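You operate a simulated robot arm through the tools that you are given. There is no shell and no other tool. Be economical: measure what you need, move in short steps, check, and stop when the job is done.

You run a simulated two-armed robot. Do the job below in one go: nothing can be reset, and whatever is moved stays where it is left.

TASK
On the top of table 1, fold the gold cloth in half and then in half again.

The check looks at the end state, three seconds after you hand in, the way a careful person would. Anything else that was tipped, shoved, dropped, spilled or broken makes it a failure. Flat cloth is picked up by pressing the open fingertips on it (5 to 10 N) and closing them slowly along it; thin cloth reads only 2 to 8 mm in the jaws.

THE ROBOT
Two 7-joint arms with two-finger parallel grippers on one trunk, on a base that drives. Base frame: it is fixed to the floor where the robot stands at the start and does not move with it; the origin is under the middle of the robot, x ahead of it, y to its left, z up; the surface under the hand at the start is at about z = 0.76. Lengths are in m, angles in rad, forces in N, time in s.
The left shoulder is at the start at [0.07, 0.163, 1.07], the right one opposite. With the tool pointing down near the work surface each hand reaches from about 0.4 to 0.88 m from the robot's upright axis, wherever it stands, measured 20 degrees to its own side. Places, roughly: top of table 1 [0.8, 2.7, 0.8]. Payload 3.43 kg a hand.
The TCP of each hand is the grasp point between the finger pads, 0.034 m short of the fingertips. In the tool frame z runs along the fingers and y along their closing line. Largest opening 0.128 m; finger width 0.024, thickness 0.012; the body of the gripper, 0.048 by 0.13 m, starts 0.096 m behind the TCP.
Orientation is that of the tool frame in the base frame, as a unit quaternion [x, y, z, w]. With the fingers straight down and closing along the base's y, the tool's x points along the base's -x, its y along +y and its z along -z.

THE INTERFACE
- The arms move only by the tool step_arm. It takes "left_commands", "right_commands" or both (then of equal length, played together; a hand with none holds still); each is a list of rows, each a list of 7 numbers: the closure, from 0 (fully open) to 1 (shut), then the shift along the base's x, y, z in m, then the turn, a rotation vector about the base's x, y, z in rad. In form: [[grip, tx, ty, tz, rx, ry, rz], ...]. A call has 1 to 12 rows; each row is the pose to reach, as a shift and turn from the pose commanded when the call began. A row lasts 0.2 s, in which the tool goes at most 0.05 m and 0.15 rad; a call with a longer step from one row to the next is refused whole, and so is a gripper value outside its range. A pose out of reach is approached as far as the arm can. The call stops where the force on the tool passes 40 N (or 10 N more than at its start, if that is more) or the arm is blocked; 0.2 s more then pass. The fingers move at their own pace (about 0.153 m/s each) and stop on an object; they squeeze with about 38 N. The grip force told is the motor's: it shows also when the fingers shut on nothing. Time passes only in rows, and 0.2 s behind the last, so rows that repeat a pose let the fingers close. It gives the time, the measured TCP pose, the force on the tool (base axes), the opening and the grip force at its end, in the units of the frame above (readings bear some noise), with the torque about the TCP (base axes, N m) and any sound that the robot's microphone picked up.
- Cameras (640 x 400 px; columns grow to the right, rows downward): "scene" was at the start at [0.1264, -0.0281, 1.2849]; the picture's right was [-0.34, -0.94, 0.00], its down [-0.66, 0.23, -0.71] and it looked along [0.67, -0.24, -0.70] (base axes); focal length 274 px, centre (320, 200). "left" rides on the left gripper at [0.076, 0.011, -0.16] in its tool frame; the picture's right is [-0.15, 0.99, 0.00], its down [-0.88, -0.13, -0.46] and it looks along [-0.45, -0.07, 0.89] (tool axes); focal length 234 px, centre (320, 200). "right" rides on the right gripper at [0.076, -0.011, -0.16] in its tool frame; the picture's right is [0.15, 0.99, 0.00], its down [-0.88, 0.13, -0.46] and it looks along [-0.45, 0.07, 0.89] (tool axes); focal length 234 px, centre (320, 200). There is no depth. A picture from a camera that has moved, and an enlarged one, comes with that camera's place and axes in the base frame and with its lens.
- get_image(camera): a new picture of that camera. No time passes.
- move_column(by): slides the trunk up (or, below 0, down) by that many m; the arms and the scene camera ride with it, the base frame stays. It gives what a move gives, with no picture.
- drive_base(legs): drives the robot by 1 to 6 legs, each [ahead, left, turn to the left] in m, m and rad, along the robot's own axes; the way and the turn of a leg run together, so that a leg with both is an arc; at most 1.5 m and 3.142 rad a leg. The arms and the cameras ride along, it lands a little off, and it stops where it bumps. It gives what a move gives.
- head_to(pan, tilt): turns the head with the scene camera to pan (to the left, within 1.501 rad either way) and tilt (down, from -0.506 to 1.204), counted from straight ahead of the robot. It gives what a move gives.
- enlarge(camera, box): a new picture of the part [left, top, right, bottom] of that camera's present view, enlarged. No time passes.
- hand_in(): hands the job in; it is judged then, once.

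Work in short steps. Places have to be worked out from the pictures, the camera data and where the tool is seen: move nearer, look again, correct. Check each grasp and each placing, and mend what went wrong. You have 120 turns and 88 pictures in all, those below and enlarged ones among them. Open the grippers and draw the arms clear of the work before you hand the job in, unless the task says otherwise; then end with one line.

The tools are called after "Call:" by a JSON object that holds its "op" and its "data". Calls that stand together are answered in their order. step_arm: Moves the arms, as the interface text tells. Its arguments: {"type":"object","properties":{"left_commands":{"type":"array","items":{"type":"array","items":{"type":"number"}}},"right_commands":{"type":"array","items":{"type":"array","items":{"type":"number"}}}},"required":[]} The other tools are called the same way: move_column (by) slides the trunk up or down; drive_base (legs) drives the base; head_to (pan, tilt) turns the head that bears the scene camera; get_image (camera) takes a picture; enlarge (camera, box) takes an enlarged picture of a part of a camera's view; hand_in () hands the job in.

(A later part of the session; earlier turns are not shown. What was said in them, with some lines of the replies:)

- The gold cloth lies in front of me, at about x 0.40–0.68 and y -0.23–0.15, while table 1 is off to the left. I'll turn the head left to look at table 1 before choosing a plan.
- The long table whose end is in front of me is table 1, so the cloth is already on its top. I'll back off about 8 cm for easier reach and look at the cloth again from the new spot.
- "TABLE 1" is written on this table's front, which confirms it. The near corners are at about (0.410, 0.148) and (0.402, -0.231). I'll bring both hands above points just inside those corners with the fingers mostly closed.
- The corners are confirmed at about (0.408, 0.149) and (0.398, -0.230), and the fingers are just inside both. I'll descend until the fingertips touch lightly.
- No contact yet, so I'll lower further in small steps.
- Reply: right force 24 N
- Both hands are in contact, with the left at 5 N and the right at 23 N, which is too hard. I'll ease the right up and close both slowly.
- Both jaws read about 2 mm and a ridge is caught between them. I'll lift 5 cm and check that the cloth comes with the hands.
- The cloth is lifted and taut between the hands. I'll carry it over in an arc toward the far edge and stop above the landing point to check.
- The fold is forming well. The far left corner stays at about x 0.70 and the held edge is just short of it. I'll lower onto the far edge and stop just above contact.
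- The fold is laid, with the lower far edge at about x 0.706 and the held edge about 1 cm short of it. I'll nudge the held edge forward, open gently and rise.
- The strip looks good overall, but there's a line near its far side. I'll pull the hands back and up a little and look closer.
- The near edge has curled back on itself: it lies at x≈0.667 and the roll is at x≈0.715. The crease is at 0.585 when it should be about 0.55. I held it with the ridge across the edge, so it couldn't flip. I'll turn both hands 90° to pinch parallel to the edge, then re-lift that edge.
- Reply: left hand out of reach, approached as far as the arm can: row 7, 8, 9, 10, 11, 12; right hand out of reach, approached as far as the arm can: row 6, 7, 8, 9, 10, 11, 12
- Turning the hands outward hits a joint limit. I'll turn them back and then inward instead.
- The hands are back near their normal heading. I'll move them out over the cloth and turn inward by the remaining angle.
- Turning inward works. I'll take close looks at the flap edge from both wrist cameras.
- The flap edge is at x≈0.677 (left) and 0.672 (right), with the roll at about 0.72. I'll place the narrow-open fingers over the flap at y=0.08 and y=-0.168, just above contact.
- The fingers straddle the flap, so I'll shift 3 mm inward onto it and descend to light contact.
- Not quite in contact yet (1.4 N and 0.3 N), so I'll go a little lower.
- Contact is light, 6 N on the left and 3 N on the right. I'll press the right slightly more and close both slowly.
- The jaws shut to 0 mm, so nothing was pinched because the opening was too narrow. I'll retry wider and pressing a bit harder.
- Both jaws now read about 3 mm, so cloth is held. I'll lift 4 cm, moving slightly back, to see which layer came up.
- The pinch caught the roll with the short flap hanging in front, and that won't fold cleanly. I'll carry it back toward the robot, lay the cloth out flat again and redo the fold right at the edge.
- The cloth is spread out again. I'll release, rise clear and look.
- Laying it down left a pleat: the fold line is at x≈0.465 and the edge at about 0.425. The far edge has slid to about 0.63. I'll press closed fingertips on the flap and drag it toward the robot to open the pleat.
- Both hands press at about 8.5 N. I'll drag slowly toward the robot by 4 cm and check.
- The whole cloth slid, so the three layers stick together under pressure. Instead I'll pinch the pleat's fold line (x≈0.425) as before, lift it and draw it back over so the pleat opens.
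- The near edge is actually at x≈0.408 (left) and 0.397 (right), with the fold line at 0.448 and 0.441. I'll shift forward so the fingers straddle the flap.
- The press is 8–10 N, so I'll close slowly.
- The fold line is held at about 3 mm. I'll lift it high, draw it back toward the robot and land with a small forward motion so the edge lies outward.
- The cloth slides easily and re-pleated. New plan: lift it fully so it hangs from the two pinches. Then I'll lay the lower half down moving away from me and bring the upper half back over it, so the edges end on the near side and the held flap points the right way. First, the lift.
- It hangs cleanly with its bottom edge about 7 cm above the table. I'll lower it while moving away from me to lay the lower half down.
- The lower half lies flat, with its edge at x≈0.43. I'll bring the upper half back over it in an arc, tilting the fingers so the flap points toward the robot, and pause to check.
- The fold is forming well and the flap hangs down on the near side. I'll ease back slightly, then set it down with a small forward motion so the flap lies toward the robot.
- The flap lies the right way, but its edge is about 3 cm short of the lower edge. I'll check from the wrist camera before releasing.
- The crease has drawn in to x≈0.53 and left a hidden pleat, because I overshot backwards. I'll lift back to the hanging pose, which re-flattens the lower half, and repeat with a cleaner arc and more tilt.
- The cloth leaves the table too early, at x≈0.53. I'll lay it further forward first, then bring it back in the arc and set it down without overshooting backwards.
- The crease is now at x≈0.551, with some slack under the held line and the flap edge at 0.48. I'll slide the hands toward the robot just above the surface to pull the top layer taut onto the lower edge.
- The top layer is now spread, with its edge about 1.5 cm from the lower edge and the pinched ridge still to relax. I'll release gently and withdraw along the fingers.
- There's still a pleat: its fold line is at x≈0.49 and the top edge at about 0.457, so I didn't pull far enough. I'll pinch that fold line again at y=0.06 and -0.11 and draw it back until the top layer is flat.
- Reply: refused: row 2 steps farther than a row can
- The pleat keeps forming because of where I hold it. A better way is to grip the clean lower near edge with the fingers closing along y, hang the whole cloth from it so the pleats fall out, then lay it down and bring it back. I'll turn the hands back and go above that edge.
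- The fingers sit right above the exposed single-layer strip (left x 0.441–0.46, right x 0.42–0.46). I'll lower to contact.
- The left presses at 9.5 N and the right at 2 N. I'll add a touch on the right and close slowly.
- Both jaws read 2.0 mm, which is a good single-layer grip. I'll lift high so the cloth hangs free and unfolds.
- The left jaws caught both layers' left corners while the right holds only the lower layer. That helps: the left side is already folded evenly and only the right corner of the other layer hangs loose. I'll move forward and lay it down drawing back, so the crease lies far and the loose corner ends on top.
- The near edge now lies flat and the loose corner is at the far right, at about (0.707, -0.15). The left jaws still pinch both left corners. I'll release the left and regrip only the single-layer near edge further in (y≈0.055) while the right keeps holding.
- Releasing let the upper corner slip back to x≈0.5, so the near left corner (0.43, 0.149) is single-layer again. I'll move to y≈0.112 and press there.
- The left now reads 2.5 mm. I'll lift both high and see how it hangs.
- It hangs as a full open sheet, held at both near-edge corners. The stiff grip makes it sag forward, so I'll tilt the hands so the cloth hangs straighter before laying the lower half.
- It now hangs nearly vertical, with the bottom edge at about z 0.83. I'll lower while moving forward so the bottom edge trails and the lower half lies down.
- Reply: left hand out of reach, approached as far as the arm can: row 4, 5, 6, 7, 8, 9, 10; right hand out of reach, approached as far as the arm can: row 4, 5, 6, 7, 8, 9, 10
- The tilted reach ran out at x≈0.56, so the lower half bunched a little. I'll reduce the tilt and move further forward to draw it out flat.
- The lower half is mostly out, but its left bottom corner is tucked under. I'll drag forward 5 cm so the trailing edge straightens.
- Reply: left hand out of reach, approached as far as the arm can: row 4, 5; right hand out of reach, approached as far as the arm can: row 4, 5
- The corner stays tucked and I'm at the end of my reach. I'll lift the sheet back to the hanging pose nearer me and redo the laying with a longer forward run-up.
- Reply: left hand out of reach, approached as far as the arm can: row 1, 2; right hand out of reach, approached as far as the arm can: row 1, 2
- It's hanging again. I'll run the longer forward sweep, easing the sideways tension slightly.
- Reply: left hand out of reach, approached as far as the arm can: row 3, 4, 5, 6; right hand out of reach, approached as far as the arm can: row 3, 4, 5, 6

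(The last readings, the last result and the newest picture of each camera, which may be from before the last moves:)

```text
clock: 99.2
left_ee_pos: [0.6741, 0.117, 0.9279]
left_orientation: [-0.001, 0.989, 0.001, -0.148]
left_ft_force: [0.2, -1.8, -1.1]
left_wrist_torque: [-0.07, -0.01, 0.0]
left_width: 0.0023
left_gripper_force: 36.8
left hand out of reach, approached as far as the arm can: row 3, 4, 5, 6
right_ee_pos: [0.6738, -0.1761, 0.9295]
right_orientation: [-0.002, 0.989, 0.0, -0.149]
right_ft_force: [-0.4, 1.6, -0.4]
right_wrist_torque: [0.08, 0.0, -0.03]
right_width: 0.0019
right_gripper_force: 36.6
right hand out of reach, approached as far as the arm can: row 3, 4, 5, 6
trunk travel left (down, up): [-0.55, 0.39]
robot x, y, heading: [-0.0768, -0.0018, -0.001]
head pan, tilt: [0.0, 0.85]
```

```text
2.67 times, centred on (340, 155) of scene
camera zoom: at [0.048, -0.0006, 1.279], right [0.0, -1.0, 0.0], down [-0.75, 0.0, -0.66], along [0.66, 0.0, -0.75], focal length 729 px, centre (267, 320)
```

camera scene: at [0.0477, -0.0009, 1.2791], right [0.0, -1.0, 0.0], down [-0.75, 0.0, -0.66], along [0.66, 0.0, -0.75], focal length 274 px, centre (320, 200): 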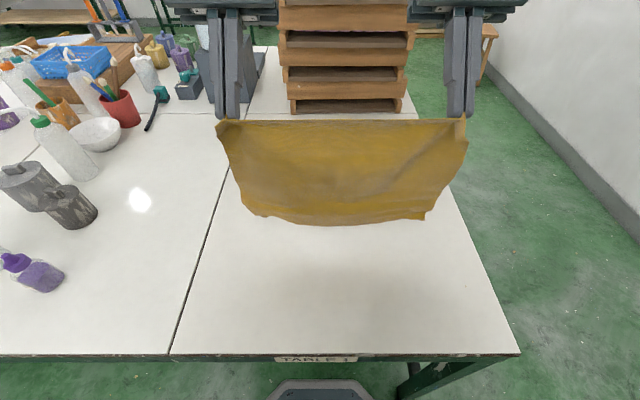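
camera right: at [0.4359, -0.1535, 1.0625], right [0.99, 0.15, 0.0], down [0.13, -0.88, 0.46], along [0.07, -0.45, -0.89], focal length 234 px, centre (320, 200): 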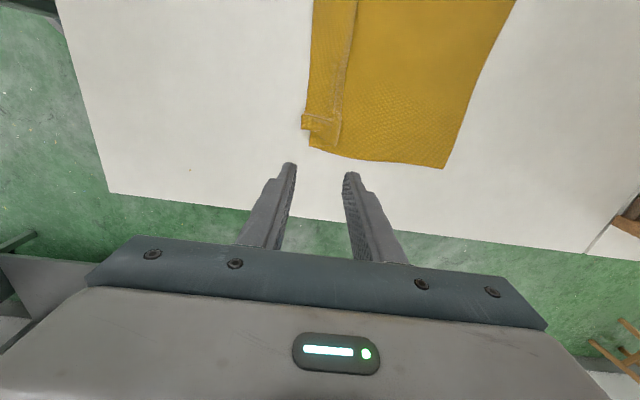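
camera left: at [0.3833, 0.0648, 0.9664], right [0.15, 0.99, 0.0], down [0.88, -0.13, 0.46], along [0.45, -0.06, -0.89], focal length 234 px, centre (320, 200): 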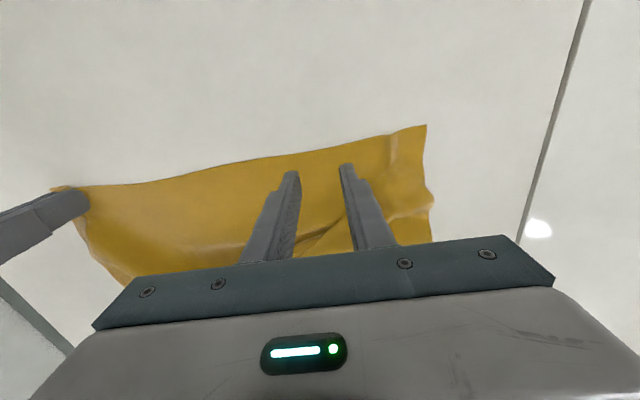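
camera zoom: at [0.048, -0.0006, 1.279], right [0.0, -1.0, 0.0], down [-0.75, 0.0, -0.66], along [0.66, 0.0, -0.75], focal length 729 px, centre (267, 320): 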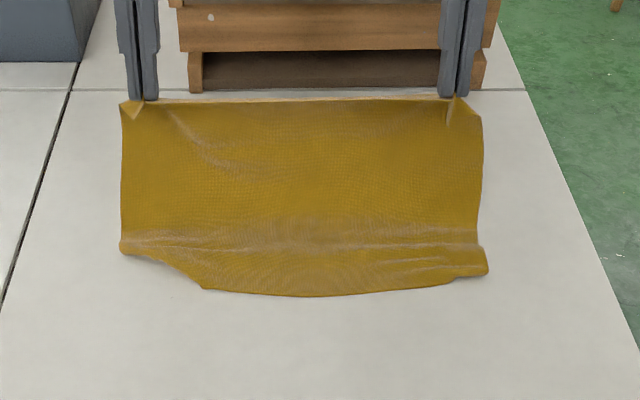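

The left bottom corner stays folded on itself, even in the air. I'll lift the sheet and shake it a little to free the corner.

Call:
{"op": "step_arm", "data": {"left_commands": [[1, -0.02, 0, 0.04, 0, 0.08, 0], [1, -0.05, 0, 0.08, 0, 0.16, 0], [1, -0.085, 0, 0.11, 0, 0.24, 0], [1, -0.12, 0, 0.145, 0, 0.32, 0], [1, -0.155, 0, 0.175, 0, 0.4, 0], [1, -0.19, 0, 0.2, 0, 0.48, 0], [1, -0.235, 0, 0.21, 0, 0.48, 0], [1, -0.19, 0, 0.2, 0, 0.48, 0], [1, -0.235, 0, 0.21, 0, 0.48, 0], [1, -0.19, 0, 0.2, 0, 0.48, 0], [1, -0.235, 0, 0.21, 0, 0.48, 0], [1, -0.27, 0, 0.18, 0, 0.48, 0]], "right_commands": [[1, -0.02, 0, 0.04, 0, 0.08, 0], [1, -0.05, 0, 0.08, 0, 0.16, 0], [1, -0.085, 0, 0.11, 0, 0.24, 0], [1, -0.12, 0, 0.145, 0, 0.32, 0], [1, -0.155, 0, 0.175, 0, 0.4, 0], [1, -0.19, 0, 0.2, 0, 0.48, 0], [1, -0.235, 0, 0.21, 0, 0.48, 0], [1, -0.19, 0, 0.2, 0, 0.48, 0], [1, -0.235, 0, 0.21, 0, 0.48, 0], [1, -0.19, 0, 0.2, 0, 0.48, 0], [1, -0.235, 0, 0.21, 0, 0.48, 0], [1, -0.27, 0, 0.18, 0, 0.48, 0]]}}

Call:
{"op": "enlarge", "data": {"camera": "scene", "box": [200, 90, 480, 265]}}

```text
clock: 101.8
left_ee_pos: [0.4063, 0.1154, 1.1079]
left_orientation: [0.002, 0.925, 0.001, -0.38]
left_ft_force: [0.9, -2.7, 0.8]
left_wrist_torque: [-0.08, 0.06, 0.03]
left_width: 0.002
left_gripper_force: 37.2
left hand out of reach, approached as far as the arm can: row 1, 4, 5, 6, 8, 10
right_ee_pos: [0.4059, -0.1767, 1.1096]
right_orientation: [-0.002, 0.925, 0.0, -0.38]
right_ft_force: [0.5, 2.2, -0.8]
right_wrist_torque: [0.02, 0.07, -0.04]
right_width: 0.0019
right_gripper_force: 36.3
right hand out of reach, approached as far as the arm can: row 4, 5, 6, 7, 8, 9, 10, 11
trunk travel left (down, up): [-0.55, 0.39]
robot x, y, heading: [-0.0828, -0.0008, -0.0]
head pan, tilt: [0.0, 0.85]
```

```text
2.29 times, centred on (340, 178) of scene
camera zoom: at [0.0494, -0.0009, 1.279], right [0.0, -1.0, 0.0], down [-0.75, 0.0, -0.66], along [0.66, 0.0, -0.75], focal length 625 px, centre (274, 251)
```

zoom: 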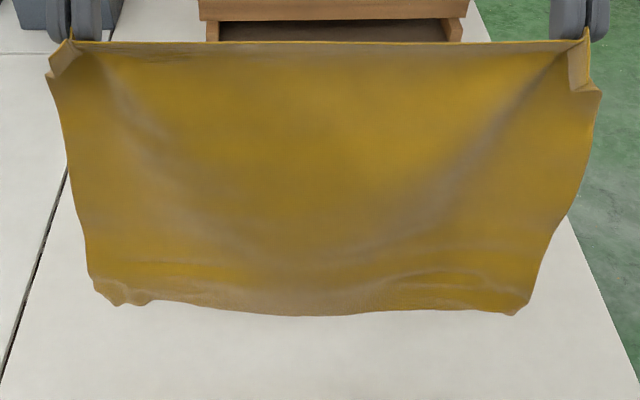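

The sheet is nearly smooth now, with only a small crumple at the left corner. I'll lay the lower half again with a smoother run and tilt change.

Call:
{"op": "step_arm", "data": {"left_commands": [[1, 0.04, 0, -0.012, 0, 0, 0], [1, 0.085, 0, -0.03, 0, -0.06, 0], [1, 0.125, 0, -0.045, 0, -0.16, 0], [1, 0.16, 0, -0.06, 0, -0.28, 0], [1, 0.19, 0, -0.075, 0, -0.38, 0], [1, 0.215, 0, -0.095, 0, -0.48, 0], [1, 0.235, 0, -0.115, 0, -0.48, 0], [1, 0.25, 0, -0.135, 0, -0.48, 0], [1, 0.262, 0, -0.155, 0, -0.48, 0], [1, 0.27, 0, -0.175, 0, -0.48, 0], [1, 0.27, 0, -0.175, 0, -0.48, 0]], "right_commands": [[1, 0.04, 0, -0.012, 0, 0, 0], [1, 0.085, 0, -0.03, 0, -0.06, 0], [1, 0.125, 0, -0.045, 0, -0.16, 0], [1, 0.16, 0, -0.06, 0, -0.28, 0], [1, 0.19, 0, -0.075, 0, -0.38, 0], [1, 0.215, 0, -0.095, 0, -0.48, 0], [1, 0.235, 0, -0.115, 0, -0.48, 0], [1, 0.25, 0, -0.135, 0, -0.48, 0], [1, 0.262, 0, -0.155, 0, -0.48, 0], [1, 0.27, 0, -0.175, 0, -0.48, 0], [1, 0.27, 0, -0.175, 0, -0.48, 0]]}}

Call:
{"op": "enlarge", "data": {"camera": "scene", "box": [220, 80, 460, 230]}}

```text
clock: 104.2
left_ee_pos: [0.6736, 0.1158, 0.9326]
left_orientation: [0.001, 0.989, 0.001, -0.149]
left_ft_force: [-1.4, -2.8, 0.4]
left_wrist_torque: [-0.11, 0.0, 0.0]
left_width: 0.0024
left_gripper_force: 36.7
right_ee_pos: [0.6752, -0.1761, 0.9338]
right_orientation: [-0.003, 0.989, 0.0, -0.149]
right_ft_force: [-0.1, 2.0, 1.0]
right_wrist_torque: [0.03, 0.02, -0.02]
right_width: 0.0017
right_gripper_force: 36.2
trunk travel left (down, up): [-0.55, 0.39]
robot x, y, heading: [-0.0771, 0.0007, -0.002]
head pan, tilt: [0.0, 0.85]
```

```text
2.67 times, centred on (340, 155) of scene
camera zoom: at [0.0472, -0.0004, 1.2791], right [0.0, -1.0, 0.0], down [-0.75, 0.0, -0.66], along [0.66, 0.0, -0.75], focal length 729 px, centre (267, 320)
```

zoom: 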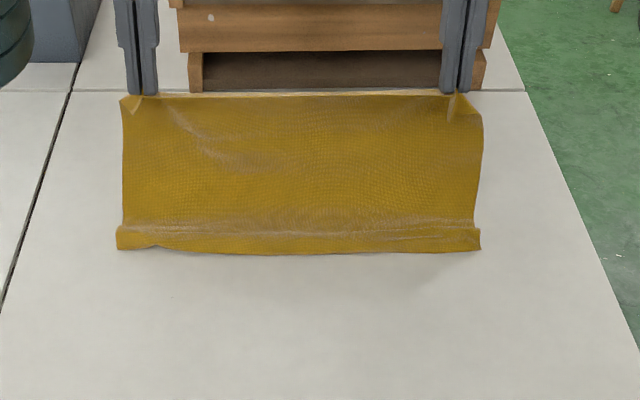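

The lower edge is now straight and untucked, at x≈0.60. I'll bring the held edge down and back onto it, levelling the hands.

Call:
{"op": "step_arm", "data": {"left_commands": [[1, -0.004, 0, -0.015, 0, 0, 0], [1, -0.009, 0, -0.029, 0, 0, 0], [1, -0.018, 0, -0.044, 0, -0.05, 0], [1, -0.027, 0, -0.058, 0, -0.1, 0], [1, -0.037, 0, -0.073, 0, -0.15, 0], [1, -0.0456, 0, -0.0877, 0, -0.2, 0], [1, -0.053, 0, -0.1, 0, -0.25, 0], [1, -0.059, 0, -0.1125, 0, -0.3, 0], [1, -0.064, 0, -0.125, 0, -0.3, 0], [1, -0.064, 0, -0.128, 0, -0.3, 0], [1, -0.064, 0, -0.128, 0, -0.3, 0]], "right_commands": [[1, -0.004, 0, -0.015, 0, 0, 0], [1, -0.009, 0, -0.029, 0, 0, 0], [1, -0.018, 0, -0.044, 0, -0.05, 0], [1, -0.027, 0, -0.058, 0, -0.1, 0], [1, -0.037, 0, -0.073, 0, -0.15, 0], [1, -0.0456, 0, -0.0877, 0, -0.2, 0], [1, -0.053, 0, -0.1, 0, -0.25, 0], [1, -0.059, 0, -0.1125, 0, -0.3, 0], [1, -0.064, 0, -0.125, 0, -0.3, 0], [1, -0.064, 0, -0.129, 0, -0.3, 0], [1, -0.064, 0, -0.129, 0, -0.3, 0]]}}

Call:
{"op": "enlarge", "data": {"camera": "scene", "box": [220, 80, 460, 230]}}

Call:
{"op": "get_image", "data": {"camera": "left"}}

```text
clock: 106.6
left_ee_pos: [0.6115, 0.1164, 0.8057]
left_orientation: [0.0, 1.0, 0.001, 0.001]
left_ft_force: [0.9, -1.7, 0.5]
left_wrist_torque: [-0.08, 0.03, -0.03]
left_width: 0.0022
left_gripper_force: 36.5
right_ee_pos: [0.6115, -0.1768, 0.8054]
right_orientation: [-0.003, 1.0, 0.001, 0.002]
right_ft_force: [0.0, 2.8, 0.3]
right_wrist_torque: [0.08, 0.0, 0.0]
right_width: 0.0021
right_gripper_force: 36.5
trunk travel left (down, up): [-0.55, 0.39]
robot x, y, heading: [-0.0776, 0.0006, 0.001]
head pan, tilt: [0.0, 0.85]
```

```text
2.67 times, centred on (340, 155) of scene
camera zoom: at [0.0481, -0.0007, 1.279], right [0.0, -1.0, 0.0], down [-0.75, 0.0, -0.66], along [0.66, 0.0, -0.75], focal length 729 px, centre (267, 320)
```

zoom: 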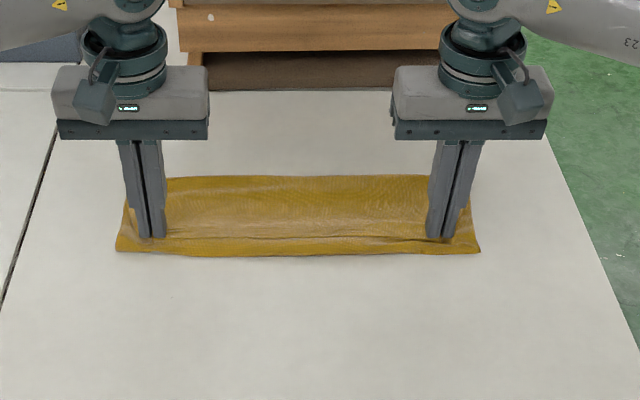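

```text
15 pictures are left
camera left: at [0.536, 0.1266, 0.9648], right [0.15, 0.99, 0.0], down [0.88, -0.13, 0.46], along [0.45, -0.06, -0.89], focal length 234 px, centre (320, 200)
```

left: 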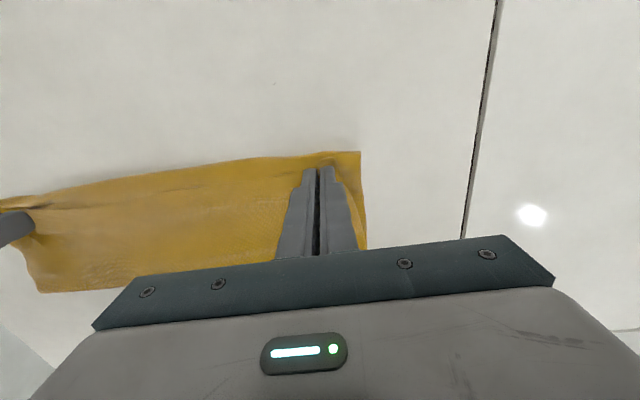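

That's a clean fold: the edges nearly coincide at x≈0.597 and the crease is at about 0.72. I'll ease the held edge back 8 mm, release and withdraw upward.

Call:
{"op": "step_arm", "data": {"left_commands": [[1, -0.004, 0, -0.002, 0, 0, 0], [1, -0.008, 0, -0.005, 0, 0, 0], [0.97, -0.008, 0, -0.005, 0, 0, 0], [0.92, -0.008, 0, -0.005, 0, 0, 0], [0.87, -0.008, 0, -0.004, 0, 0, 0], [0.8, -0.008, 0, -0.003, 0, 0, 0], [0.75, -0.008, 0, -0.002, 0, 0, 0], [0.75, -0.008, 0, 0.02, 0, 0, 0], [0.75, -0.008, 0, 0.06, 0, 0, 0], [0.75, -0.01, 0.02, 0.1, 0, 0, 0]], "right_commands": [[1, -0.004, 0, -0.002, 0, 0, 0], [1, -0.008, 0, -0.005, 0, 0, 0], [0.97, -0.008, 0, -0.005, 0, 0, 0], [0.92, -0.008, 0, -0.005, 0, 0, 0], [0.87, -0.008, 0, -0.004, 0, 0, 0], [0.8, -0.008, 0, -0.003, 0, 0, 0], [0.75, -0.008, 0, -0.002, 0, 0, 0], [0.75, -0.008, 0, 0.02, 0, 0, 0], [0.75, -0.008, 0, 0.06, 0, 0, 0], [0.75, -0.01, -0.02, 0.1, 0, 0, 0]]}}

Call:
{"op": "enlarge", "data": {"camera": "scene", "box": [236, 110, 444, 240]}}

```text
clock: 108.8
left_ee_pos: [0.6021, 0.1368, 0.9062]
left_orientation: [0.0, 1.0, 0.001, 0.001]
left_ft_force: [-0.2, 0.7, 0.6]
left_wrist_torque: [-0.01, 0.0, -0.01]
left_width: 0.0321
left_gripper_force: 0.1
right_ee_pos: [0.5995, -0.1956, 0.906]
right_orientation: [-0.003, 1.0, 0.0, 0.002]
right_ft_force: [-0.5, -0.3, 0.6]
right_wrist_torque: [-0.01, -0.05, -0.01]
right_width: 0.0322
right_gripper_force: 0.0
trunk travel left (down, up): [-0.55, 0.39]
robot x, y, heading: [-0.0801, 0.0028, 0.003]
head pan, tilt: [0.0, 0.85]
```

```text
3.08 times, centred on (340, 175) of scene
camera zoom: at [0.0462, -0.0006, 1.2791], right [0.0, -1.0, 0.0], down [-0.75, 0.0, -0.66], along [0.66, 0.0, -0.75], focal length 842 px, centre (258, 277)
```

zoom: 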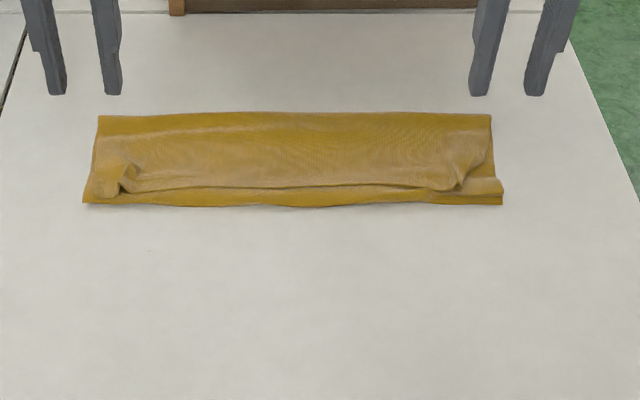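

Fold 1 is good: the strip spans x 0.587–0.709 and y -0.218–0.155. For fold 2 I'll use the same hanging trick with the right hand on the strip's right end. First I'll raise the trunk for reach and park the left arm while turning the right hand.

Call:
{"op": "move_column", "data": {"by": 0.12}}

Call:
{"op": "step_arm", "data": {"left_commands": [[0.75, -0.02, 0.03, 0, 0, 0, 0], [0.75, -0.04, 0.06, 0, 0, 0, 0], [0.75, -0.06, 0.09, 0, 0, 0, 0], [0.75, -0.08, 0.12, 0, 0, 0, 0], [0.75, -0.1, 0.15, 0, 0, 0, 0], [0.75, -0.12, 0.18, 0, 0, 0, 0], [0.75, -0.14, 0.2, 0, 0, 0, 0], [0.75, -0.14, 0.2, 0, 0, 0, 0], [0.75, -0.14, 0.2, 0, 0, 0, 0], [0.75, -0.14, 0.2, 0, 0, 0, 0], [0.75, -0.14, 0.2, 0, 0, 0, 0], [0.75, -0.14, 0.2, 0, 0, 0, 0]], "right_commands": [[0.75, 0.004, -0.001, -0.005, 0, 0, -0.135], [0.75, 0.008, -0.002, -0.015, 0, 0, -0.27], [0.75, 0.012, -0.003, -0.03, 0, 0, -0.4], [0.75, 0.016, -0.004, -0.045, 0, 0, -0.53], [0.75, 0.02, -0.005, -0.06, 0, 0, -0.66], [0.75, 0.024, -0.006, -0.075, 0, 0, -0.79], [0.75, 0.028, -0.007, -0.09, 0, 0, -0.92], [0.75, 0.032, -0.008, -0.105, 0, 0, -1.05], [0.75, 0.036, -0.009, -0.12, 0, 0, -1.18], [0.75, 0.04, -0.01, -0.135, 0, 0, -1.31], [0.75, 0.044, -0.0104, -0.15, 0, 0, -1.44], [0.75, 0.0485, -0.0104, -0.166, 0, 0, -1.571]]}}

Call:
{"op": "enlarge", "data": {"camera": "right", "box": [180, 20, 460, 220]}}

```text
clock: 110.3
left_ee_pos: [0.6029, 0.1345, 1.0252]
left_orientation: [0.001, 1.0, 0.002, 0.001]
left_ft_force: [0.4, 0.2, 0.4]
left_wrist_torque: [0.0, 0.03, 0.02]
left_width: 0.032
left_gripper_force: 0.1
right_ee_pos: [0.6011, -0.1947, 1.025]
right_orientation: [-0.001, 1.0, 0.0, 0.001]
right_ft_force: [-0.1, 1.0, 0.0]
right_wrist_torque: [-0.01, 0.0, 0.02]
right_width: 0.0317
right_gripper_force: 0.1
trunk travel left (down, up): [-0.67, 0.27]
robot x, y, heading: [-0.0801, -0.0003, -0.0]
head pan, tilt: [0.0, 0.85]
```

```text
clock: 112.9
left_ee_pos: [0.4631, 0.3353, 1.0268]
left_orientation: [0.0, 1.0, 0.001, 0.002]
left_ft_force: [0.5, 0.9, -0.4]
left_wrist_torque: [0.04, 0.01, 0.02]
left_width: 0.032
left_gripper_force: 0.1
right_ee_pos: [0.6475, -0.2058, 0.8594]
right_orientation: [0.706, 0.708, -0.001, 0.0]
right_ft_force: [0.2, 1.3, 0.2]
right_wrist_torque: [0.02, 0.0, 0.0]
right_width: 0.0322
right_gripper_force: 0.1
trunk travel left (down, up): [-0.67, 0.27]
robot x, y, heading: [-0.0795, -0.0006, -0.003]
head pan, tilt: [0.0, 0.85]
```

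```text
2.00 times, centred on (320, 120) of right
camera zoom: at [0.6369, -0.1309, 1.0183], right [0.99, 0.15, 0.0], down [0.13, -0.88, 0.46], along [0.07, -0.45, -0.89], focal length 468 px, centre (320, 360)
```

zoom: 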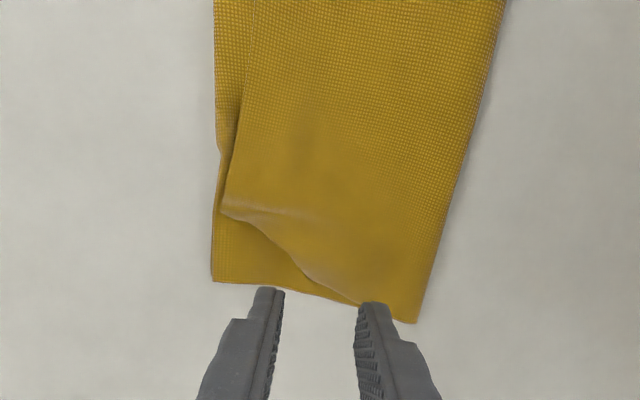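

The top layer's near-right corner is slightly tucked. If I hang from the left end, the right end falls free and the tuck can drop out. I'll retract the right hand and bring the left, turned, over the left end.

Call:
{"op": "step_arm", "data": {"left_commands": [[0.75, 0.016, -0.017, -0.01, 0, 0, 0.135], [0.75, 0.032, -0.034, -0.02, 0, 0, 0.27], [0.75, 0.048, -0.052, -0.03, 0, 0, 0.4], [0.75, 0.064, -0.07, -0.04, 0, 0, 0.53], [0.75, 0.08, -0.088, -0.055, 0, 0, 0.66], [0.75, 0.096, -0.105, -0.07, 0, 0, 0.79], [0.75, 0.112, -0.123, -0.085, 0, 0, 0.92], [0.75, 0.128, -0.14, -0.1, 0, 0, 1.05], [0.75, 0.144, -0.158, -0.115, 0, 0, 1.18], [0.75, 0.16, -0.175, -0.13, 0, 0, 1.31], [0.75, 0.175, -0.192, -0.15, 0, 0, 1.44], [0.75, 0.185, -0.205, -0.167, 0, 0, 1.571]], "right_commands": [[0.75, 0, 0, 0.04, 0, 0, 0], [0.75, 0, -0.01, 0.08, 0, 0, 0], [0.75, -0.02, -0.03, 0.12, 0, 0, 0], [0.75, -0.04, -0.05, 0.14, 0, 0, 0], [0.75, -0.07, -0.07, 0.14, 0, 0, 0], [0.75, -0.1, -0.09, 0.14, 0, 0, 0], [0.75, -0.13, -0.11, 0.14, 0, 0, 0], [0.75, -0.13, -0.13, 0.14, 0, 0, 0], [0.75, -0.13, -0.13, 0.14, 0, 0, 0], [0.75, -0.13, -0.13, 0.14, 0, 0, 0], [0.75, -0.13, -0.13, 0.14, 0, 0, 0], [0.75, -0.13, -0.13, 0.14, 0, 0, 0]]}}

Call:
{"op": "enlarge", "data": {"camera": "left", "box": [180, 20, 460, 220]}}

```text
clock: 115.5
left_ee_pos: [0.6476, 0.1304, 0.8586]
left_orientation: [0.708, -0.706, -0.002, 0.001]
left_ft_force: [-0.7, -0.5, 0.0]
left_wrist_torque: [-0.03, 0.02, 0.02]
left_width: 0.0319
left_gripper_force: 0.1
right_ee_pos: [0.5197, -0.335, 0.9994]
right_orientation: [0.706, 0.709, -0.001, -0.001]
right_ft_force: [-0.3, 1.1, -0.1]
right_wrist_torque: [0.01, 0.01, 0.0]
right_width: 0.0322
right_gripper_force: 0.1
trunk travel left (down, up): [-0.67, 0.27]
robot x, y, heading: [-0.0805, -0.0015, -0.001]
head pan, tilt: [0.0, 0.85]
```

```text
2.00 times, centred on (320, 120) of left
camera zoom: at [0.6374, 0.0537, 1.017], right [-0.99, 0.15, 0.0], down [0.13, 0.88, 0.46], along [0.06, 0.45, -0.89], focal length 468 px, centre (320, 360)
```

zoom: 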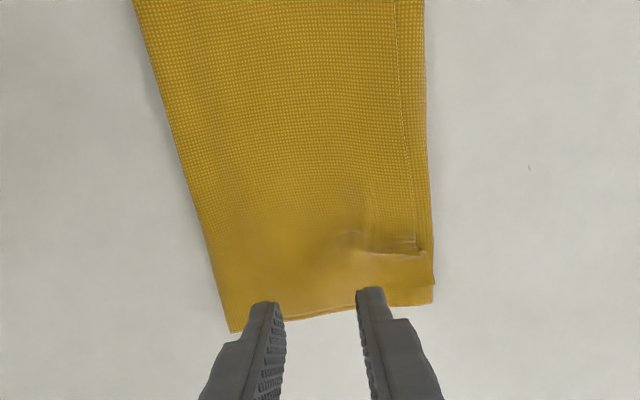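

The left end is well aligned, with both layers ending at y≈0.157. I'll move 1 cm toward the end and descend to contact.

Call:
{"op": "step_arm", "data": {"left_commands": [[0.75, -0.002, 0.01, -0.03, 0, 0, 0], [0.75, -0.002, 0.01, -0.055, 0, 0, 0], [0.75, -0.002, 0.01, -0.061, 0, 0, 0], [0.75, -0.002, 0.01, -0.0635, 0, 0, 0], [0.75, -0.002, 0.01, -0.0635, 0, 0, 0]]}}

```text
clock: 116.7
left_ee_pos: [0.6452, 0.1422, 0.7972]
left_orientation: [-0.707, 0.707, 0.0, 0.001]
left_ft_force: [1.2, 0.9, 10.4]
left_wrist_torque: [0.04, 0.18, -0.04]
left_width: 0.0313
left_gripper_force: 0.0
right_ee_pos: [0.519, -0.3354, 1.0009]
right_orientation: [0.706, 0.708, -0.001, 0.0]
right_ft_force: [0.2, -0.3, 0.7]
right_wrist_torque: [-0.03, 0.02, -0.01]
right_width: 0.0321
right_gripper_force: 0.0
trunk travel left (down, up): [-0.67, 0.27]
robot x, y, heading: [-0.0809, -0.0011, 0.004]
head pan, tilt: [0.0, 0.85]
```

The contact is 10 N, so I'll close slowly to catch both layers.

Call:
{"op": "step_arm", "data": {"left_commands": [[0.77, 0, 0, 0, 0, 0, 0], [0.79, 0, 0, 0, 0, 0, 0], [0.81, 0, 0, 0, 0, 0, 0], [0.83, 0, 0, 0, 0, 0, 0], [0.85, 0, 0, 0, 0, 0, 0], [0.87, 0, 0, 0, 0, 0, 0], [0.89, 0, 0, 0, 0, 0, 0], [0.91, 0, 0, 0, 0, 0, 0], [0.93, 0, 0, 0, 0, 0, 0], [0.95, 0, 0, 0, 0, 0, 0], [1, 0, 0, 0, 0, 0, 0], [1, 0, 0, 0, 0, 0, 0]]}}

Call:
{"op": "enlarge", "data": {"camera": "left", "box": [180, 20, 460, 220]}}

```text
clock: 119.3
left_ee_pos: [0.6435, 0.142, 0.7967]
left_orientation: [0.707, -0.707, 0.0, 0.001]
left_ft_force: [0.2, -0.2, 14.2]
left_wrist_torque: [0.05, 0.01, 0.02]
left_width: 0.0035
left_gripper_force: 37.6
right_ee_pos: [0.5175, -0.3362, 1.0012]
right_orientation: [0.706, 0.709, 0.0, 0.001]
right_ft_force: [0.1, 0.6, 0.1]
right_wrist_torque: [0.0, -0.01, 0.01]
right_width: 0.0321
right_gripper_force: 0.1
trunk travel left (down, up): [-0.67, 0.27]
robot x, y, heading: [-0.0804, -0.0011, -0.002]
head pan, tilt: [0.0, 0.85]
```

```text
2.00 times, centred on (320, 120) of left
camera zoom: at [0.6336, 0.0645, 0.9557], right [-0.99, 0.15, 0.0], down [0.13, 0.88, 0.46], along [0.07, 0.45, -0.89], focal length 468 px, centre (320, 360)
```

zoom: 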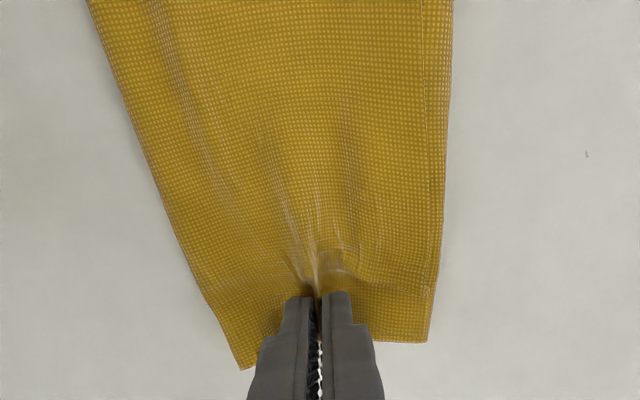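

The jaws read 3.5 mm, consistent with both layers. I'll lift the strip until it hangs, moving it a bit closer to me and tilting the hand so it hangs straight.

Call:
{"op": "step_arm", "data": {"left_commands": [[1, 0, 0, 0.03, 0, 0, 0], [1, -0.005, 0, 0.065, 0, 0, 0], [1, -0.012, 0, 0.1, 0.06, 0, 0], [1, -0.02, 0.0, 0.135, 0.13, 0, 0], [1, -0.028, 0.004, 0.17, 0.2, 0, 0], [1, -0.036, 0.008, 0.205, 0.27, 0, 0], [1, -0.044, 0.012, 0.24, 0.35, 0, 0], [1, -0.052, 0.016, 0.275, 0.43, 0, 0], [1, -0.06, 0.02, 0.31, 0.51, 0, 0], [1, -0.07, 0.025, 0.345, 0.6, 0, 0], [1, -0.08, 0.03, 0.375, 0.7, 0, 0], [1, -0.085, 0.03, 0.39, 0.7, 0, 0]]}}

Call:
{"op": "get_image", "data": {"camera": "scene"}}

```text
clock: 121.9
left_ee_pos: [0.5593, 0.1718, 1.1854]
left_orientation: [-0.663, 0.665, 0.244, 0.243]
left_ft_force: [-1.4, -0.7, -0.1]
left_wrist_torque: [0.0, 0.01, 0.01]
left_width: 0.0035
left_gripper_force: 38.5
right_ee_pos: [0.5183, -0.3354, 0.9996]
right_orientation: [0.706, 0.708, -0.001, 0.0]
right_ft_force: [-0.1, -0.6, 0.4]
right_wrist_torque: [-0.01, -0.02, -0.04]
right_width: 0.0323
right_gripper_force: 0.1
trunk travel left (down, up): [-0.67, 0.27]
robot x, y, heading: [-0.079, 0.0001, 0.002]
head pan, tilt: [0.0, 0.85]
```

```text
10 pictures are left
camera scene: at [0.0478, -0.0002, 1.399], right [0.0, -1.0, 0.0], down [-0.75, 0.0, -0.66], along [0.66, 0.0, -0.75], focal length 274 px, centre (320, 200)
```

scene: 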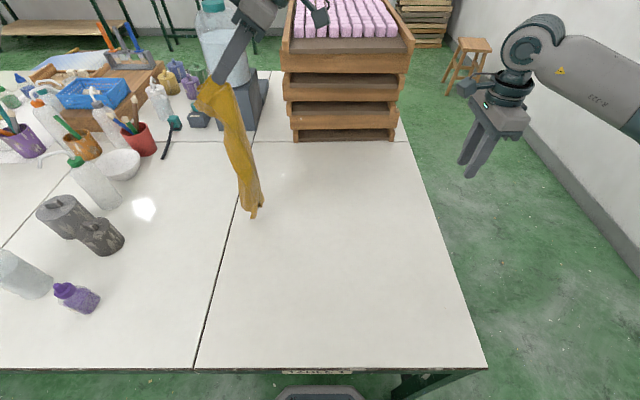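

The strip hangs straight, seen edge-on, with its end just above the table. I'll sweep toward -y while lowering to lay its lower half.

Call:
{"op": "step_arm", "data": {"left_commands": [[1, 0, -0.04, -0.015, 0, 0, 0], [1, 0, -0.085, -0.035, 0, 0, 0], [1, 0, -0.12, -0.06, 0, 0, 0], [1, 0, -0.145, -0.085, -0.1, 0, 0], [1, 0, -0.17, -0.11, -0.2, 0, 0], [1, 0, -0.19, -0.135, -0.3, 0, 0], [1, 0, -0.205, -0.155, -0.4, 0, 0], [1, 0, -0.215, -0.175, -0.45, 0, 0], [1, 0, -0.225, -0.19, -0.45, 0, 0], [1, 0, -0.225, -0.19, -0.45, 0, 0]]}}

Call:
{"op": "get_image", "data": {"camera": "scene"}}

```text
clock: 124.1
left_ee_pos: [0.5598, -0.0543, 0.9952]
left_orientation: [0.702, -0.701, -0.09, -0.088]
left_ft_force: [0.1, -0.1, -1.0]
left_wrist_torque: [-0.01, 0.02, -0.01]
left_width: 0.0033
left_gripper_force: 37.9
right_ee_pos: [0.5187, -0.3348, 0.9994]
right_orientation: [0.706, 0.708, -0.001, 0.0]
right_ft_force: [-0.5, 0.5, 0.1]
right_wrist_torque: [-0.01, -0.05, -0.01]
right_width: 0.0319
right_gripper_force: 0.0
trunk travel left (down, up): [-0.67, 0.27]
robot x, y, heading: [-0.0778, 0.0007, 0.001]
head pan, tilt: [0.0, 0.85]
```

```text
9 pictures are left
camera scene: at [0.0478, -0.0004, 1.399], right [0.0, -1.0, 0.0], down [-0.75, 0.0, -0.66], along [0.66, 0.0, -0.75], focal length 274 px, centre (320, 200)
```

scene: 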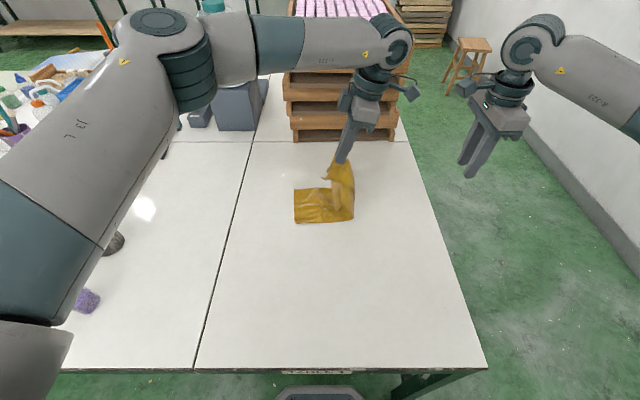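

The lower half is laid neatly, from y≈0.08 to -0.10, with the rest rising to the hand. I'll arc the held end back over toward y≈0.07 and lower it.

Call:
{"op": "step_arm", "data": {"left_commands": [[1, 0, 0.018, -0.022, 0, 0, 0], [1, 0, 0.036, -0.051, 0, 0, 0], [1, 0, 0.0576, -0.068, -0.05, 0, 0], [1, 0, 0.0793, -0.0855, -0.1, 0, 0], [1, 0, 0.095, -0.105, -0.15, 0, 0], [1, 0, 0.1067, -0.125, -0.17, 0, 0], [1, 0, 0.1147, -0.143, -0.2, 0, 0], [1, 0, 0.1204, -0.16, -0.25, 0, 0], [1, 0, 0.1224, -0.175, -0.25, 0, 0], [1, 0, 0.1224, -0.187, -0.25, 0, 0], [1, 0, 0.1224, -0.187, -0.25, 0, 0]]}}

Call:
{"op": "enlarge", "data": {"camera": "scene", "box": [240, 130, 420, 250]}}

```text
clock: 126.5
left_ee_pos: [0.5601, 0.0683, 0.8088]
left_orientation: [0.707, -0.707, -0.002, 0.0]
left_ft_force: [0.6, 0.1, 0.7]
left_wrist_torque: [0.01, 0.01, 0.01]
left_width: 0.0032
left_gripper_force: 37.6
right_ee_pos: [0.5184, -0.3344, 0.9985]
right_orientation: [0.705, 0.709, -0.001, 0.0]
right_ft_force: [-1.2, -0.3, -0.7]
right_wrist_torque: [0.0, 0.02, 0.01]
right_width: 0.032
right_gripper_force: 0.0
trunk travel left (down, up): [-0.67, 0.27]
robot x, y, heading: [-0.0787, -0.0023, -0.002]
head pan, tilt: [0.0, 0.85]
```

```text
3.33 times, centred on (330, 190) of scene
camera zoom: at [0.0479, -0.0008, 1.399], right [0.0, -1.0, 0.0], down [-0.75, 0.0, -0.66], along [0.66, 0.0, -0.75], focal length 912 px, centre (287, 233)
```

zoom: 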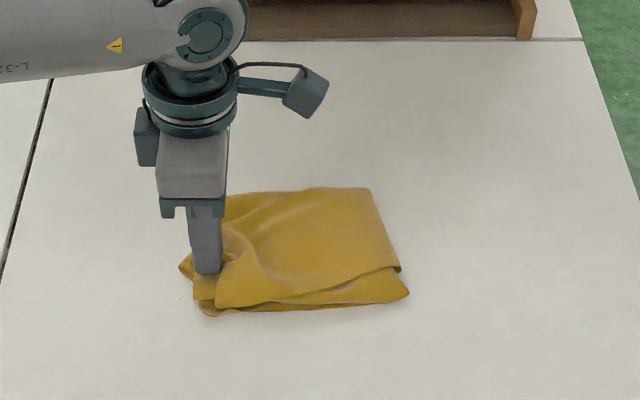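

The second fold is over. The held end sits about 2.5 cm nearer to me than the lower half's centre line (x≈0.59). I'll lift slightly, shift it forward, set it down and release.

Call:
{"op": "step_arm", "data": {"left_commands": [[1, 0.004, 0, 0.012, 0, 0, 0], [1, 0.016, 0.002, 0.014, 0, 0, 0], [1, 0.026, 0.004, 0.01, 0, 0, 0], [1, 0.026, 0.004, 0, 0, 0, 0], [1, 0.026, 0.004, -0.004, 0, 0, 0], [0.96, 0.026, 0.004, -0.004, 0, 0, 0], [0.9, 0.026, 0.004, -0.004, 0, 0, 0], [0.83, 0.026, 0.004, -0.002, 0, 0, 0], [0.75, 0.026, 0.004, -0.001, 0, 0, 0], [0.75, 0.026, 0.004, 0.02, 0, 0, 0], [0.75, 0.026, 0.004, 0.06, 0, 0, 0], [0.75, 0.026, 0.03, 0.1, 0, 0, 0]]}}

Call:
{"op": "enlarge", "data": {"camera": "left", "box": [140, 0, 500, 240]}}

```text
clock: 129.1
left_ee_pos: [0.5848, 0.0994, 0.9081]
left_orientation: [-0.706, 0.708, 0.0, 0.0]
left_ft_force: [0.1, -0.4, -0.5]
left_wrist_torque: [0.0, -0.01, -0.01]
left_width: 0.0323
left_gripper_force: 0.0
right_ee_pos: [0.5176, -0.3338, 1.0009]
right_orientation: [0.706, 0.708, -0.002, 0.002]
right_ft_force: [0.3, 0.5, 0.8]
right_wrist_torque: [-0.02, 0.0, 0.01]
right_width: 0.0318
right_gripper_force: 0.0
trunk travel left (down, up): [-0.67, 0.27]
robot x, y, heading: [-0.0766, 0.0008, 0.0]
head pan, tilt: [0.0, 0.85]
```

```text
1.67 times, centred on (320, 120) of left
camera zoom: at [0.5746, 0.0231, 1.0675], right [-0.99, 0.15, 0.0], down [0.13, 0.88, 0.46], along [0.07, 0.45, -0.89], focal length 390 px, centre (320, 333)
```

zoom: 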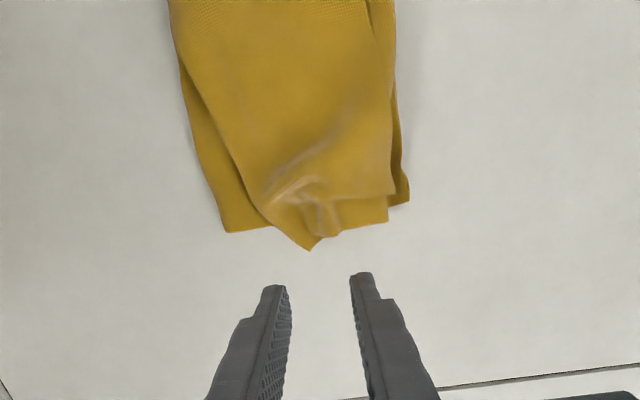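

The top end is slightly bunched: its far corner is at (0.595, 0.10) when it should be near x≈0.655. I'll press lightly with nearly closed fingertips there and spread them outward to open it. First I'll descend.

Call:
{"op": "step_arm", "data": {"left_commands": [[0.84, -0.0128, -0.0144, -0.03, 0, 0, 0], [0.84, -0.0128, -0.0144, -0.06, 0, 0, 0], [0.84, -0.0128, -0.0144, -0.09, 0, 0, 0], [0.84, -0.0128, -0.0144, -0.103, 0, 0, 0], [0.84, -0.0128, -0.0144, -0.108, 0, 0, 0], [0.84, -0.0128, -0.0144, -0.108, 0, 0, 0]]}}

```text
clock: 130.5
left_ee_pos: [0.5741, 0.0834, 0.7994]
left_orientation: [0.708, -0.707, -0.003, 0.0]
left_ft_force: [-0.8, -0.5, 1.6]
left_wrist_torque: [0.01, 0.01, 0.0]
left_width: 0.0201
left_gripper_force: 0.4
right_ee_pos: [0.5198, -0.3354, 0.999]
right_orientation: [0.706, 0.708, -0.001, 0.0]
right_ft_force: [0.1, 0.2, 0.4]
right_wrist_torque: [-0.01, 0.03, 0.0]
right_width: 0.0322
right_gripper_force: 0.0
trunk travel left (down, up): [-0.67, 0.27]
robot x, y, heading: [-0.0838, 0.0007, -0.005]
head pan, tilt: [0.0, 0.85]
```

Contact is just starting. I'll press slightly more and spread the fingers while shifting forward, so that mainly the far finger moves.

Call:
{"op": "step_arm", "data": {"left_commands": [[0.84, 0, 0, -0.0015, 0, 0, 0], [0.84, 0, 0, -0.0025, 0, 0, 0], [0.77, 0.0045, 0, -0.0025, 0, 0, 0], [0.7, 0.009, 0, -0.0025, 0, 0, 0], [0.63, 0.0135, 0, -0.0025, 0, 0, 0], [0.56, 0.018, 0, -0.0025, 0, 0, 0], [0.49, 0.0225, 0, -0.0025, 0, 0, 0], [0.43, 0.026, 0, -0.0025, 0, 0, 0], [0.43, 0.026, 0, -0.0025, 0, 0, 0], [0.43, 0.026, 0, 0.02, 0, 0, 0], [0.43, 0.026, 0.02, 0.06, 0, 0, 0], [0.43, 0.026, 0.04, 0.1, 0, 0, 0]]}}

Call:
{"op": "enlarge", "data": {"camera": "left", "box": [140, 0, 500, 240]}}

```text
clock: 133.1
left_ee_pos: [0.5992, 0.1241, 0.9006]
left_orientation: [-0.707, 0.708, 0.002, -0.001]
left_ft_force: [-0.1, 0.3, 0.7]
left_wrist_torque: [0.01, 0.0, 0.0]
left_width: 0.073
left_gripper_force: 0.1
right_ee_pos: [0.5191, -0.3349, 0.9997]
right_orientation: [0.706, 0.708, -0.001, 0.0]
right_ft_force: [0.0, -0.1, -0.1]
right_wrist_torque: [-0.02, -0.03, 0.02]
right_width: 0.0319
right_gripper_force: 0.1
trunk travel left (down, up): [-0.67, 0.27]
robot x, y, heading: [-0.08, 0.0008, 0.001]
head pan, tilt: [0.0, 0.85]
```

```text
1.67 times, centred on (320, 120) of left
camera zoom: at [0.5891, 0.0474, 1.0599], right [-0.99, 0.15, 0.0], down [0.13, 0.88, 0.46], along [0.06, 0.45, -0.89], focal length 390 px, centre (320, 333)
```

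zoom: 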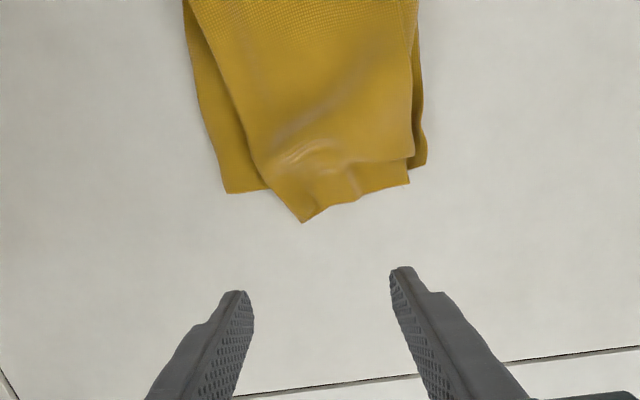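

That's an improvement: the far corner moved to x≈0.61. I'll repeat once, pressing a bit more and drawing the far corner outward and slightly in.

Call:
{"op": "step_arm", "data": {"left_commands": [[0.77, -0.018, -0.03, -0.04, 0, 0, 0], [0.77, -0.019, -0.037, -0.08, 0, 0, 0], [0.77, -0.019, -0.037, -0.1, 0, 0, 0], [0.77, -0.019, -0.037, -0.1045, 0, 0, 0], [0.77, -0.019, -0.037, -0.1055, 0, 0, 0], [0.68, -0.013, -0.039, -0.1055, 0, 0, 0], [0.59, -0.007, -0.042, -0.1055, 0, 0, 0], [0.5, -0.001, -0.045, -0.1055, 0, 0, 0], [0.41, 0.005, -0.048, -0.1055, 0, 0, 0], [0.34, 0.009, -0.05, -0.1055, 0, 0, 0], [0.34, 0.009, -0.05, -0.1055, 0, 0, 0]]}}

Call:
{"op": "step_arm", "data": {"left_commands": [[0.34, 0, 0, 0.02, 0, 0, 0], [0.34, 0, 0.01, 0.06, 0, 0, 0], [0.34, 0, 0.05, 0.09, 0, 0, 0], [0.34, 0, 0.09, 0.1, 0, 0, 0]]}}

Call:
{"op": "enlarge", "data": {"camera": "scene", "box": [240, 130, 420, 250]}}

```text
refused: row 1 steps farther than a row can; nothing moved
```

```text
clock: 134.1
left_ee_pos: [0.5988, 0.2151, 1.0]
left_orientation: [-0.707, 0.708, 0.001, -0.001]
left_ft_force: [-0.5, -0.4, 1.0]
left_wrist_torque: [-0.02, 0.01, -0.02]
left_width: 0.0842
left_gripper_force: 0.2
right_ee_pos: [0.5185, -0.3341, 0.9997]
right_orientation: [0.706, 0.708, -0.001, 0.001]
right_ft_force: [-0.7, -0.3, 0.5]
right_wrist_torque: [0.01, -0.01, 0.02]
right_width: 0.032
right_gripper_force: 0.0
trunk travel left (down, up): [-0.67, 0.27]
robot x, y, heading: [-0.0792, 0.0036, 0.002]
head pan, tilt: [0.0, 0.85]
```

```text
3.33 times, centred on (330, 190) of scene
camera zoom: at [0.0476, 0.0007, 1.3991], right [0.0, -1.0, 0.0], down [-0.75, 0.0, -0.66], along [0.66, 0.0, -0.75], focal length 912 px, centre (287, 233)
```

zoom: 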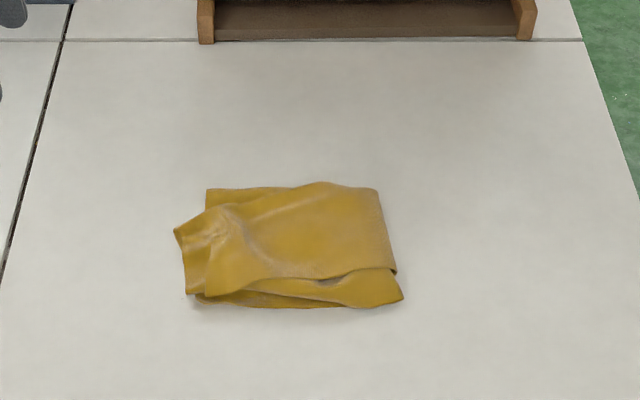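

The fold is sound: four layers, with a footprint of about 0.13 × 0.21 m. One move was refused and only the retract ran. I'll redo the spreading with smaller steps.

Call:
{"op": "step_arm", "data": {"left_commands": [[0.6, -0.004, -0.03, -0.03, 0, 0, 0], [0.77, -0.008, -0.06, -0.065, 0, 0, 0], [0.77, -0.012, -0.09, -0.1, 0, 0, 0], [0.77, -0.016, -0.12, -0.135, 0, 0, 0], [0.77, -0.019, -0.128, -0.17, 0, 0, 0], [0.77, -0.019, -0.128, -0.198, 0, 0, 0], [0.77, -0.019, -0.128, -0.2025, 0, 0, 0], [0.77, -0.019, -0.128, -0.2035, 0, 0, 0], [0.77, -0.019, -0.128, -0.2035, 0, 0, 0]]}}

```text
clock: 136.1
left_ee_pos: [0.5797, 0.0858, 0.7974]
left_orientation: [-0.707, 0.707, 0.001, 0.001]
left_ft_force: [0.2, 1.1, 10.2]
left_wrist_torque: [-0.06, 0.1, 0.03]
left_width: 0.0294
left_gripper_force: 0.0
right_ee_pos: [0.5182, -0.3357, 0.9998]
right_orientation: [0.706, 0.708, -0.001, 0.001]
right_ft_force: [-0.4, 0.8, -0.2]
right_wrist_torque: [0.01, 0.03, -0.01]
right_width: 0.0319
right_gripper_force: 0.2
trunk travel left (down, up): [-0.67, 0.27]
robot x, y, heading: [-0.0828, 0.0043, 0.004]
head pan, tilt: [0.0, 0.85]
```

It presses at 10 N. I'll spread now, with the near finger pinned and the far finger moving outward, then rise.

Call:
{"op": "step_arm", "data": {"left_commands": [[0.69, 0.005, 0, 0, 0, 0, 0], [0.61, 0.01, -0.002, 0, 0, 0, 0], [0.53, 0.015, -0.004, 0, 0, 0, 0], [0.45, 0.02, -0.006, 0, 0, 0, 0], [0.37, 0.025, -0.008, 0, 0, 0, 0], [0.32, 0.029, -0.01, 0, 0, 0, 0], [0.32, 0.029, -0.01, 0, 0, 0, 0], [0.32, 0.029, -0.01, 0.015, 0, 0, 0], [0.32, 0.029, 0.01, 0.05, 0, 0, 0], [0.32, 0.029, 0.04, 0.09, 0, 0, 0], [0.32, 0.029, 0.08, 0.11, 0, 0, 0]]}}

Call:
{"op": "enlarge", "data": {"camera": "scene", "box": [240, 130, 420, 250]}}

```text
clock: 138.5
left_ee_pos: [0.6086, 0.1674, 0.9056]
left_orientation: [-0.706, 0.708, 0.001, -0.001]
left_ft_force: [0.5, 0.8, -0.1]
left_wrist_torque: [0.0, 0.0, 0.0]
left_width: 0.087
left_gripper_force: 0.0
right_ee_pos: [0.5188, -0.3344, 1.0008]
right_orientation: [0.706, 0.708, -0.001, 0.001]
right_ft_force: [-1.0, 0.7, 0.9]
right_wrist_torque: [0.0, -0.04, -0.01]
right_width: 0.032
right_gripper_force: 0.1
trunk travel left (down, up): [-0.67, 0.27]
robot x, y, heading: [-0.0808, -0.0005, -0.003]
head pan, tilt: [0.0, 0.85]
```

```text
3.33 times, centred on (330, 190) of scene
camera zoom: at [0.0474, 0.0009, 1.399], right [0.0, -1.0, 0.0], down [-0.75, 0.0, -0.66], along [0.66, 0.0, -0.75], focal length 912 px, centre (287, 233)
```

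zoom: 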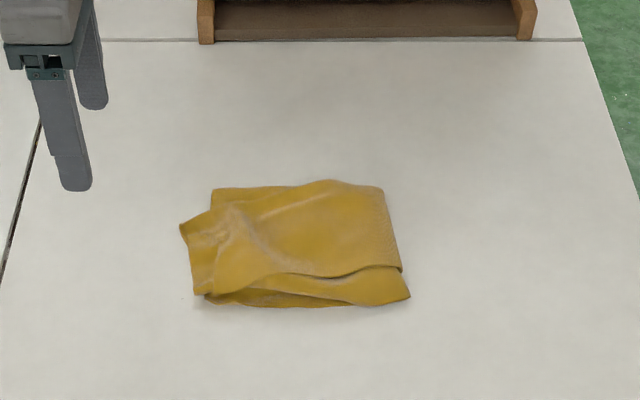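

The cloth is now folded in half twice, within about 0.13 × 0.22 m against 0.28 × 0.38 m originally, and it lies on table 1 with nothing else touched. I'll draw both arms clear and open the grippers.

Call:
{"op": "step_arm", "data": {"left_commands": [[0.2, -0.01, 0.03, 0.03, 0, 0, 0], [0, -0.03, 0.06, 0.06, 0, 0, 0], [0, -0.06, 0.09, 0.09, 0, 0, 0], [0, -0.09, 0.12, 0.11, 0, 0, 0], [0, -0.12, 0.14, 0.12, 0, 0, 0]], "right_commands": [[0.3, 0, -0.01, 0.02, 0, 0, 0], [0, -0.02, -0.02, 0.04, 0, 0, 0], [0, -0.04, -0.03, 0.06, 0, 0, 0], [0, -0.06, -0.03, 0.08, 0, 0, 0], [0, -0.06, -0.03, 0.08, 0, 0, 0]]}}

Call:
{"op": "get_image", "data": {"camera": "scene"}}

```text
refused: row 3 steps farther than a row can; nothing moved
```

```text
3 pictures are left
camera scene: at [0.0474, 0.0009, 1.399], right [0.0, -1.0, 0.0], down [-0.75, 0.0, -0.66], along [0.66, 0.0, -0.75], focal length 274 px, centre (320, 200)
```

scene: 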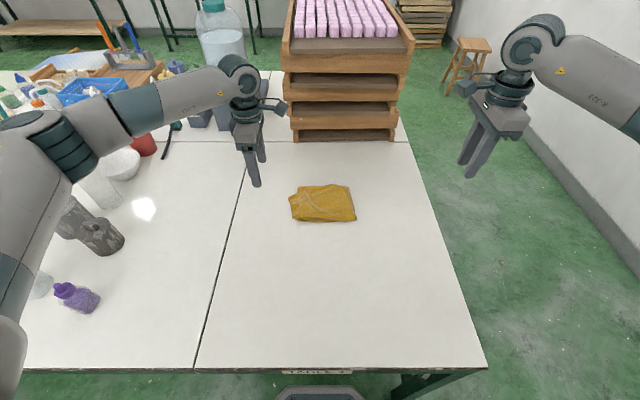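

The folded cloth looks neat and everything else is in place. That call was refused for a long step, so I'll retract with smaller steps.

Call:
{"op": "step_arm", "data": {"left_commands": [[0.2, -0.01, 0.02, 0.025, 0, 0, 0], [0, -0.025, 0.04, 0.05, 0, 0, 0], [0, -0.045, 0.06, 0.075, 0, 0, 0], [0, -0.07, 0.08, 0.1, 0, 0, 0], [0, -0.09, 0.1, 0.12, 0, 0, 0]], "right_commands": [[0.3, 0, -0.01, 0.02, 0, 0, 0], [0, -0.02, -0.02, 0.04, 0, 0, 0], [0, -0.04, -0.03, 0.06, 0, 0, 0], [0, -0.06, -0.03, 0.08, 0, 0, 0], [0, -0.06, -0.03, 0.08, 0, 0, 0]]}}

```text
clock: 139.7
left_ee_pos: [0.5183, 0.2665, 1.0268]
left_orientation: [-0.707, 0.708, 0.001, 0.0]
left_ft_force: [0.0, -0.4, -0.2]
left_wrist_torque: [0.01, 0.0, 0.02]
left_width: 0.1283
left_gripper_force: 0.0
right_ee_pos: [0.4595, -0.365, 1.0806]
right_orientation: [0.706, 0.709, 0.0, 0.001]
right_ft_force: [-0.3, 0.3, -0.2]
right_wrist_torque: [0.0, -0.02, 0.01]
right_width: 0.1282
right_gripper_force: 0.1
trunk travel left (down, up): [-0.67, 0.27]
robot x, y, heading: [-0.0806, -0.0029, 0.0]
head pan, tilt: [0.0, 0.85]
```

Both grippers are open and the arms are clear, so I'm handing in.

Call:
{"op": "hand_in", "data": {}}

```text
The job is handed in.
```

The gold cloth is folded in half and in half again on table 1, now about 0.13 × 0.22 m; the top layer sits slightly skewed and sticks out about 2–3 cm at one end, and nothing else was disturbed.
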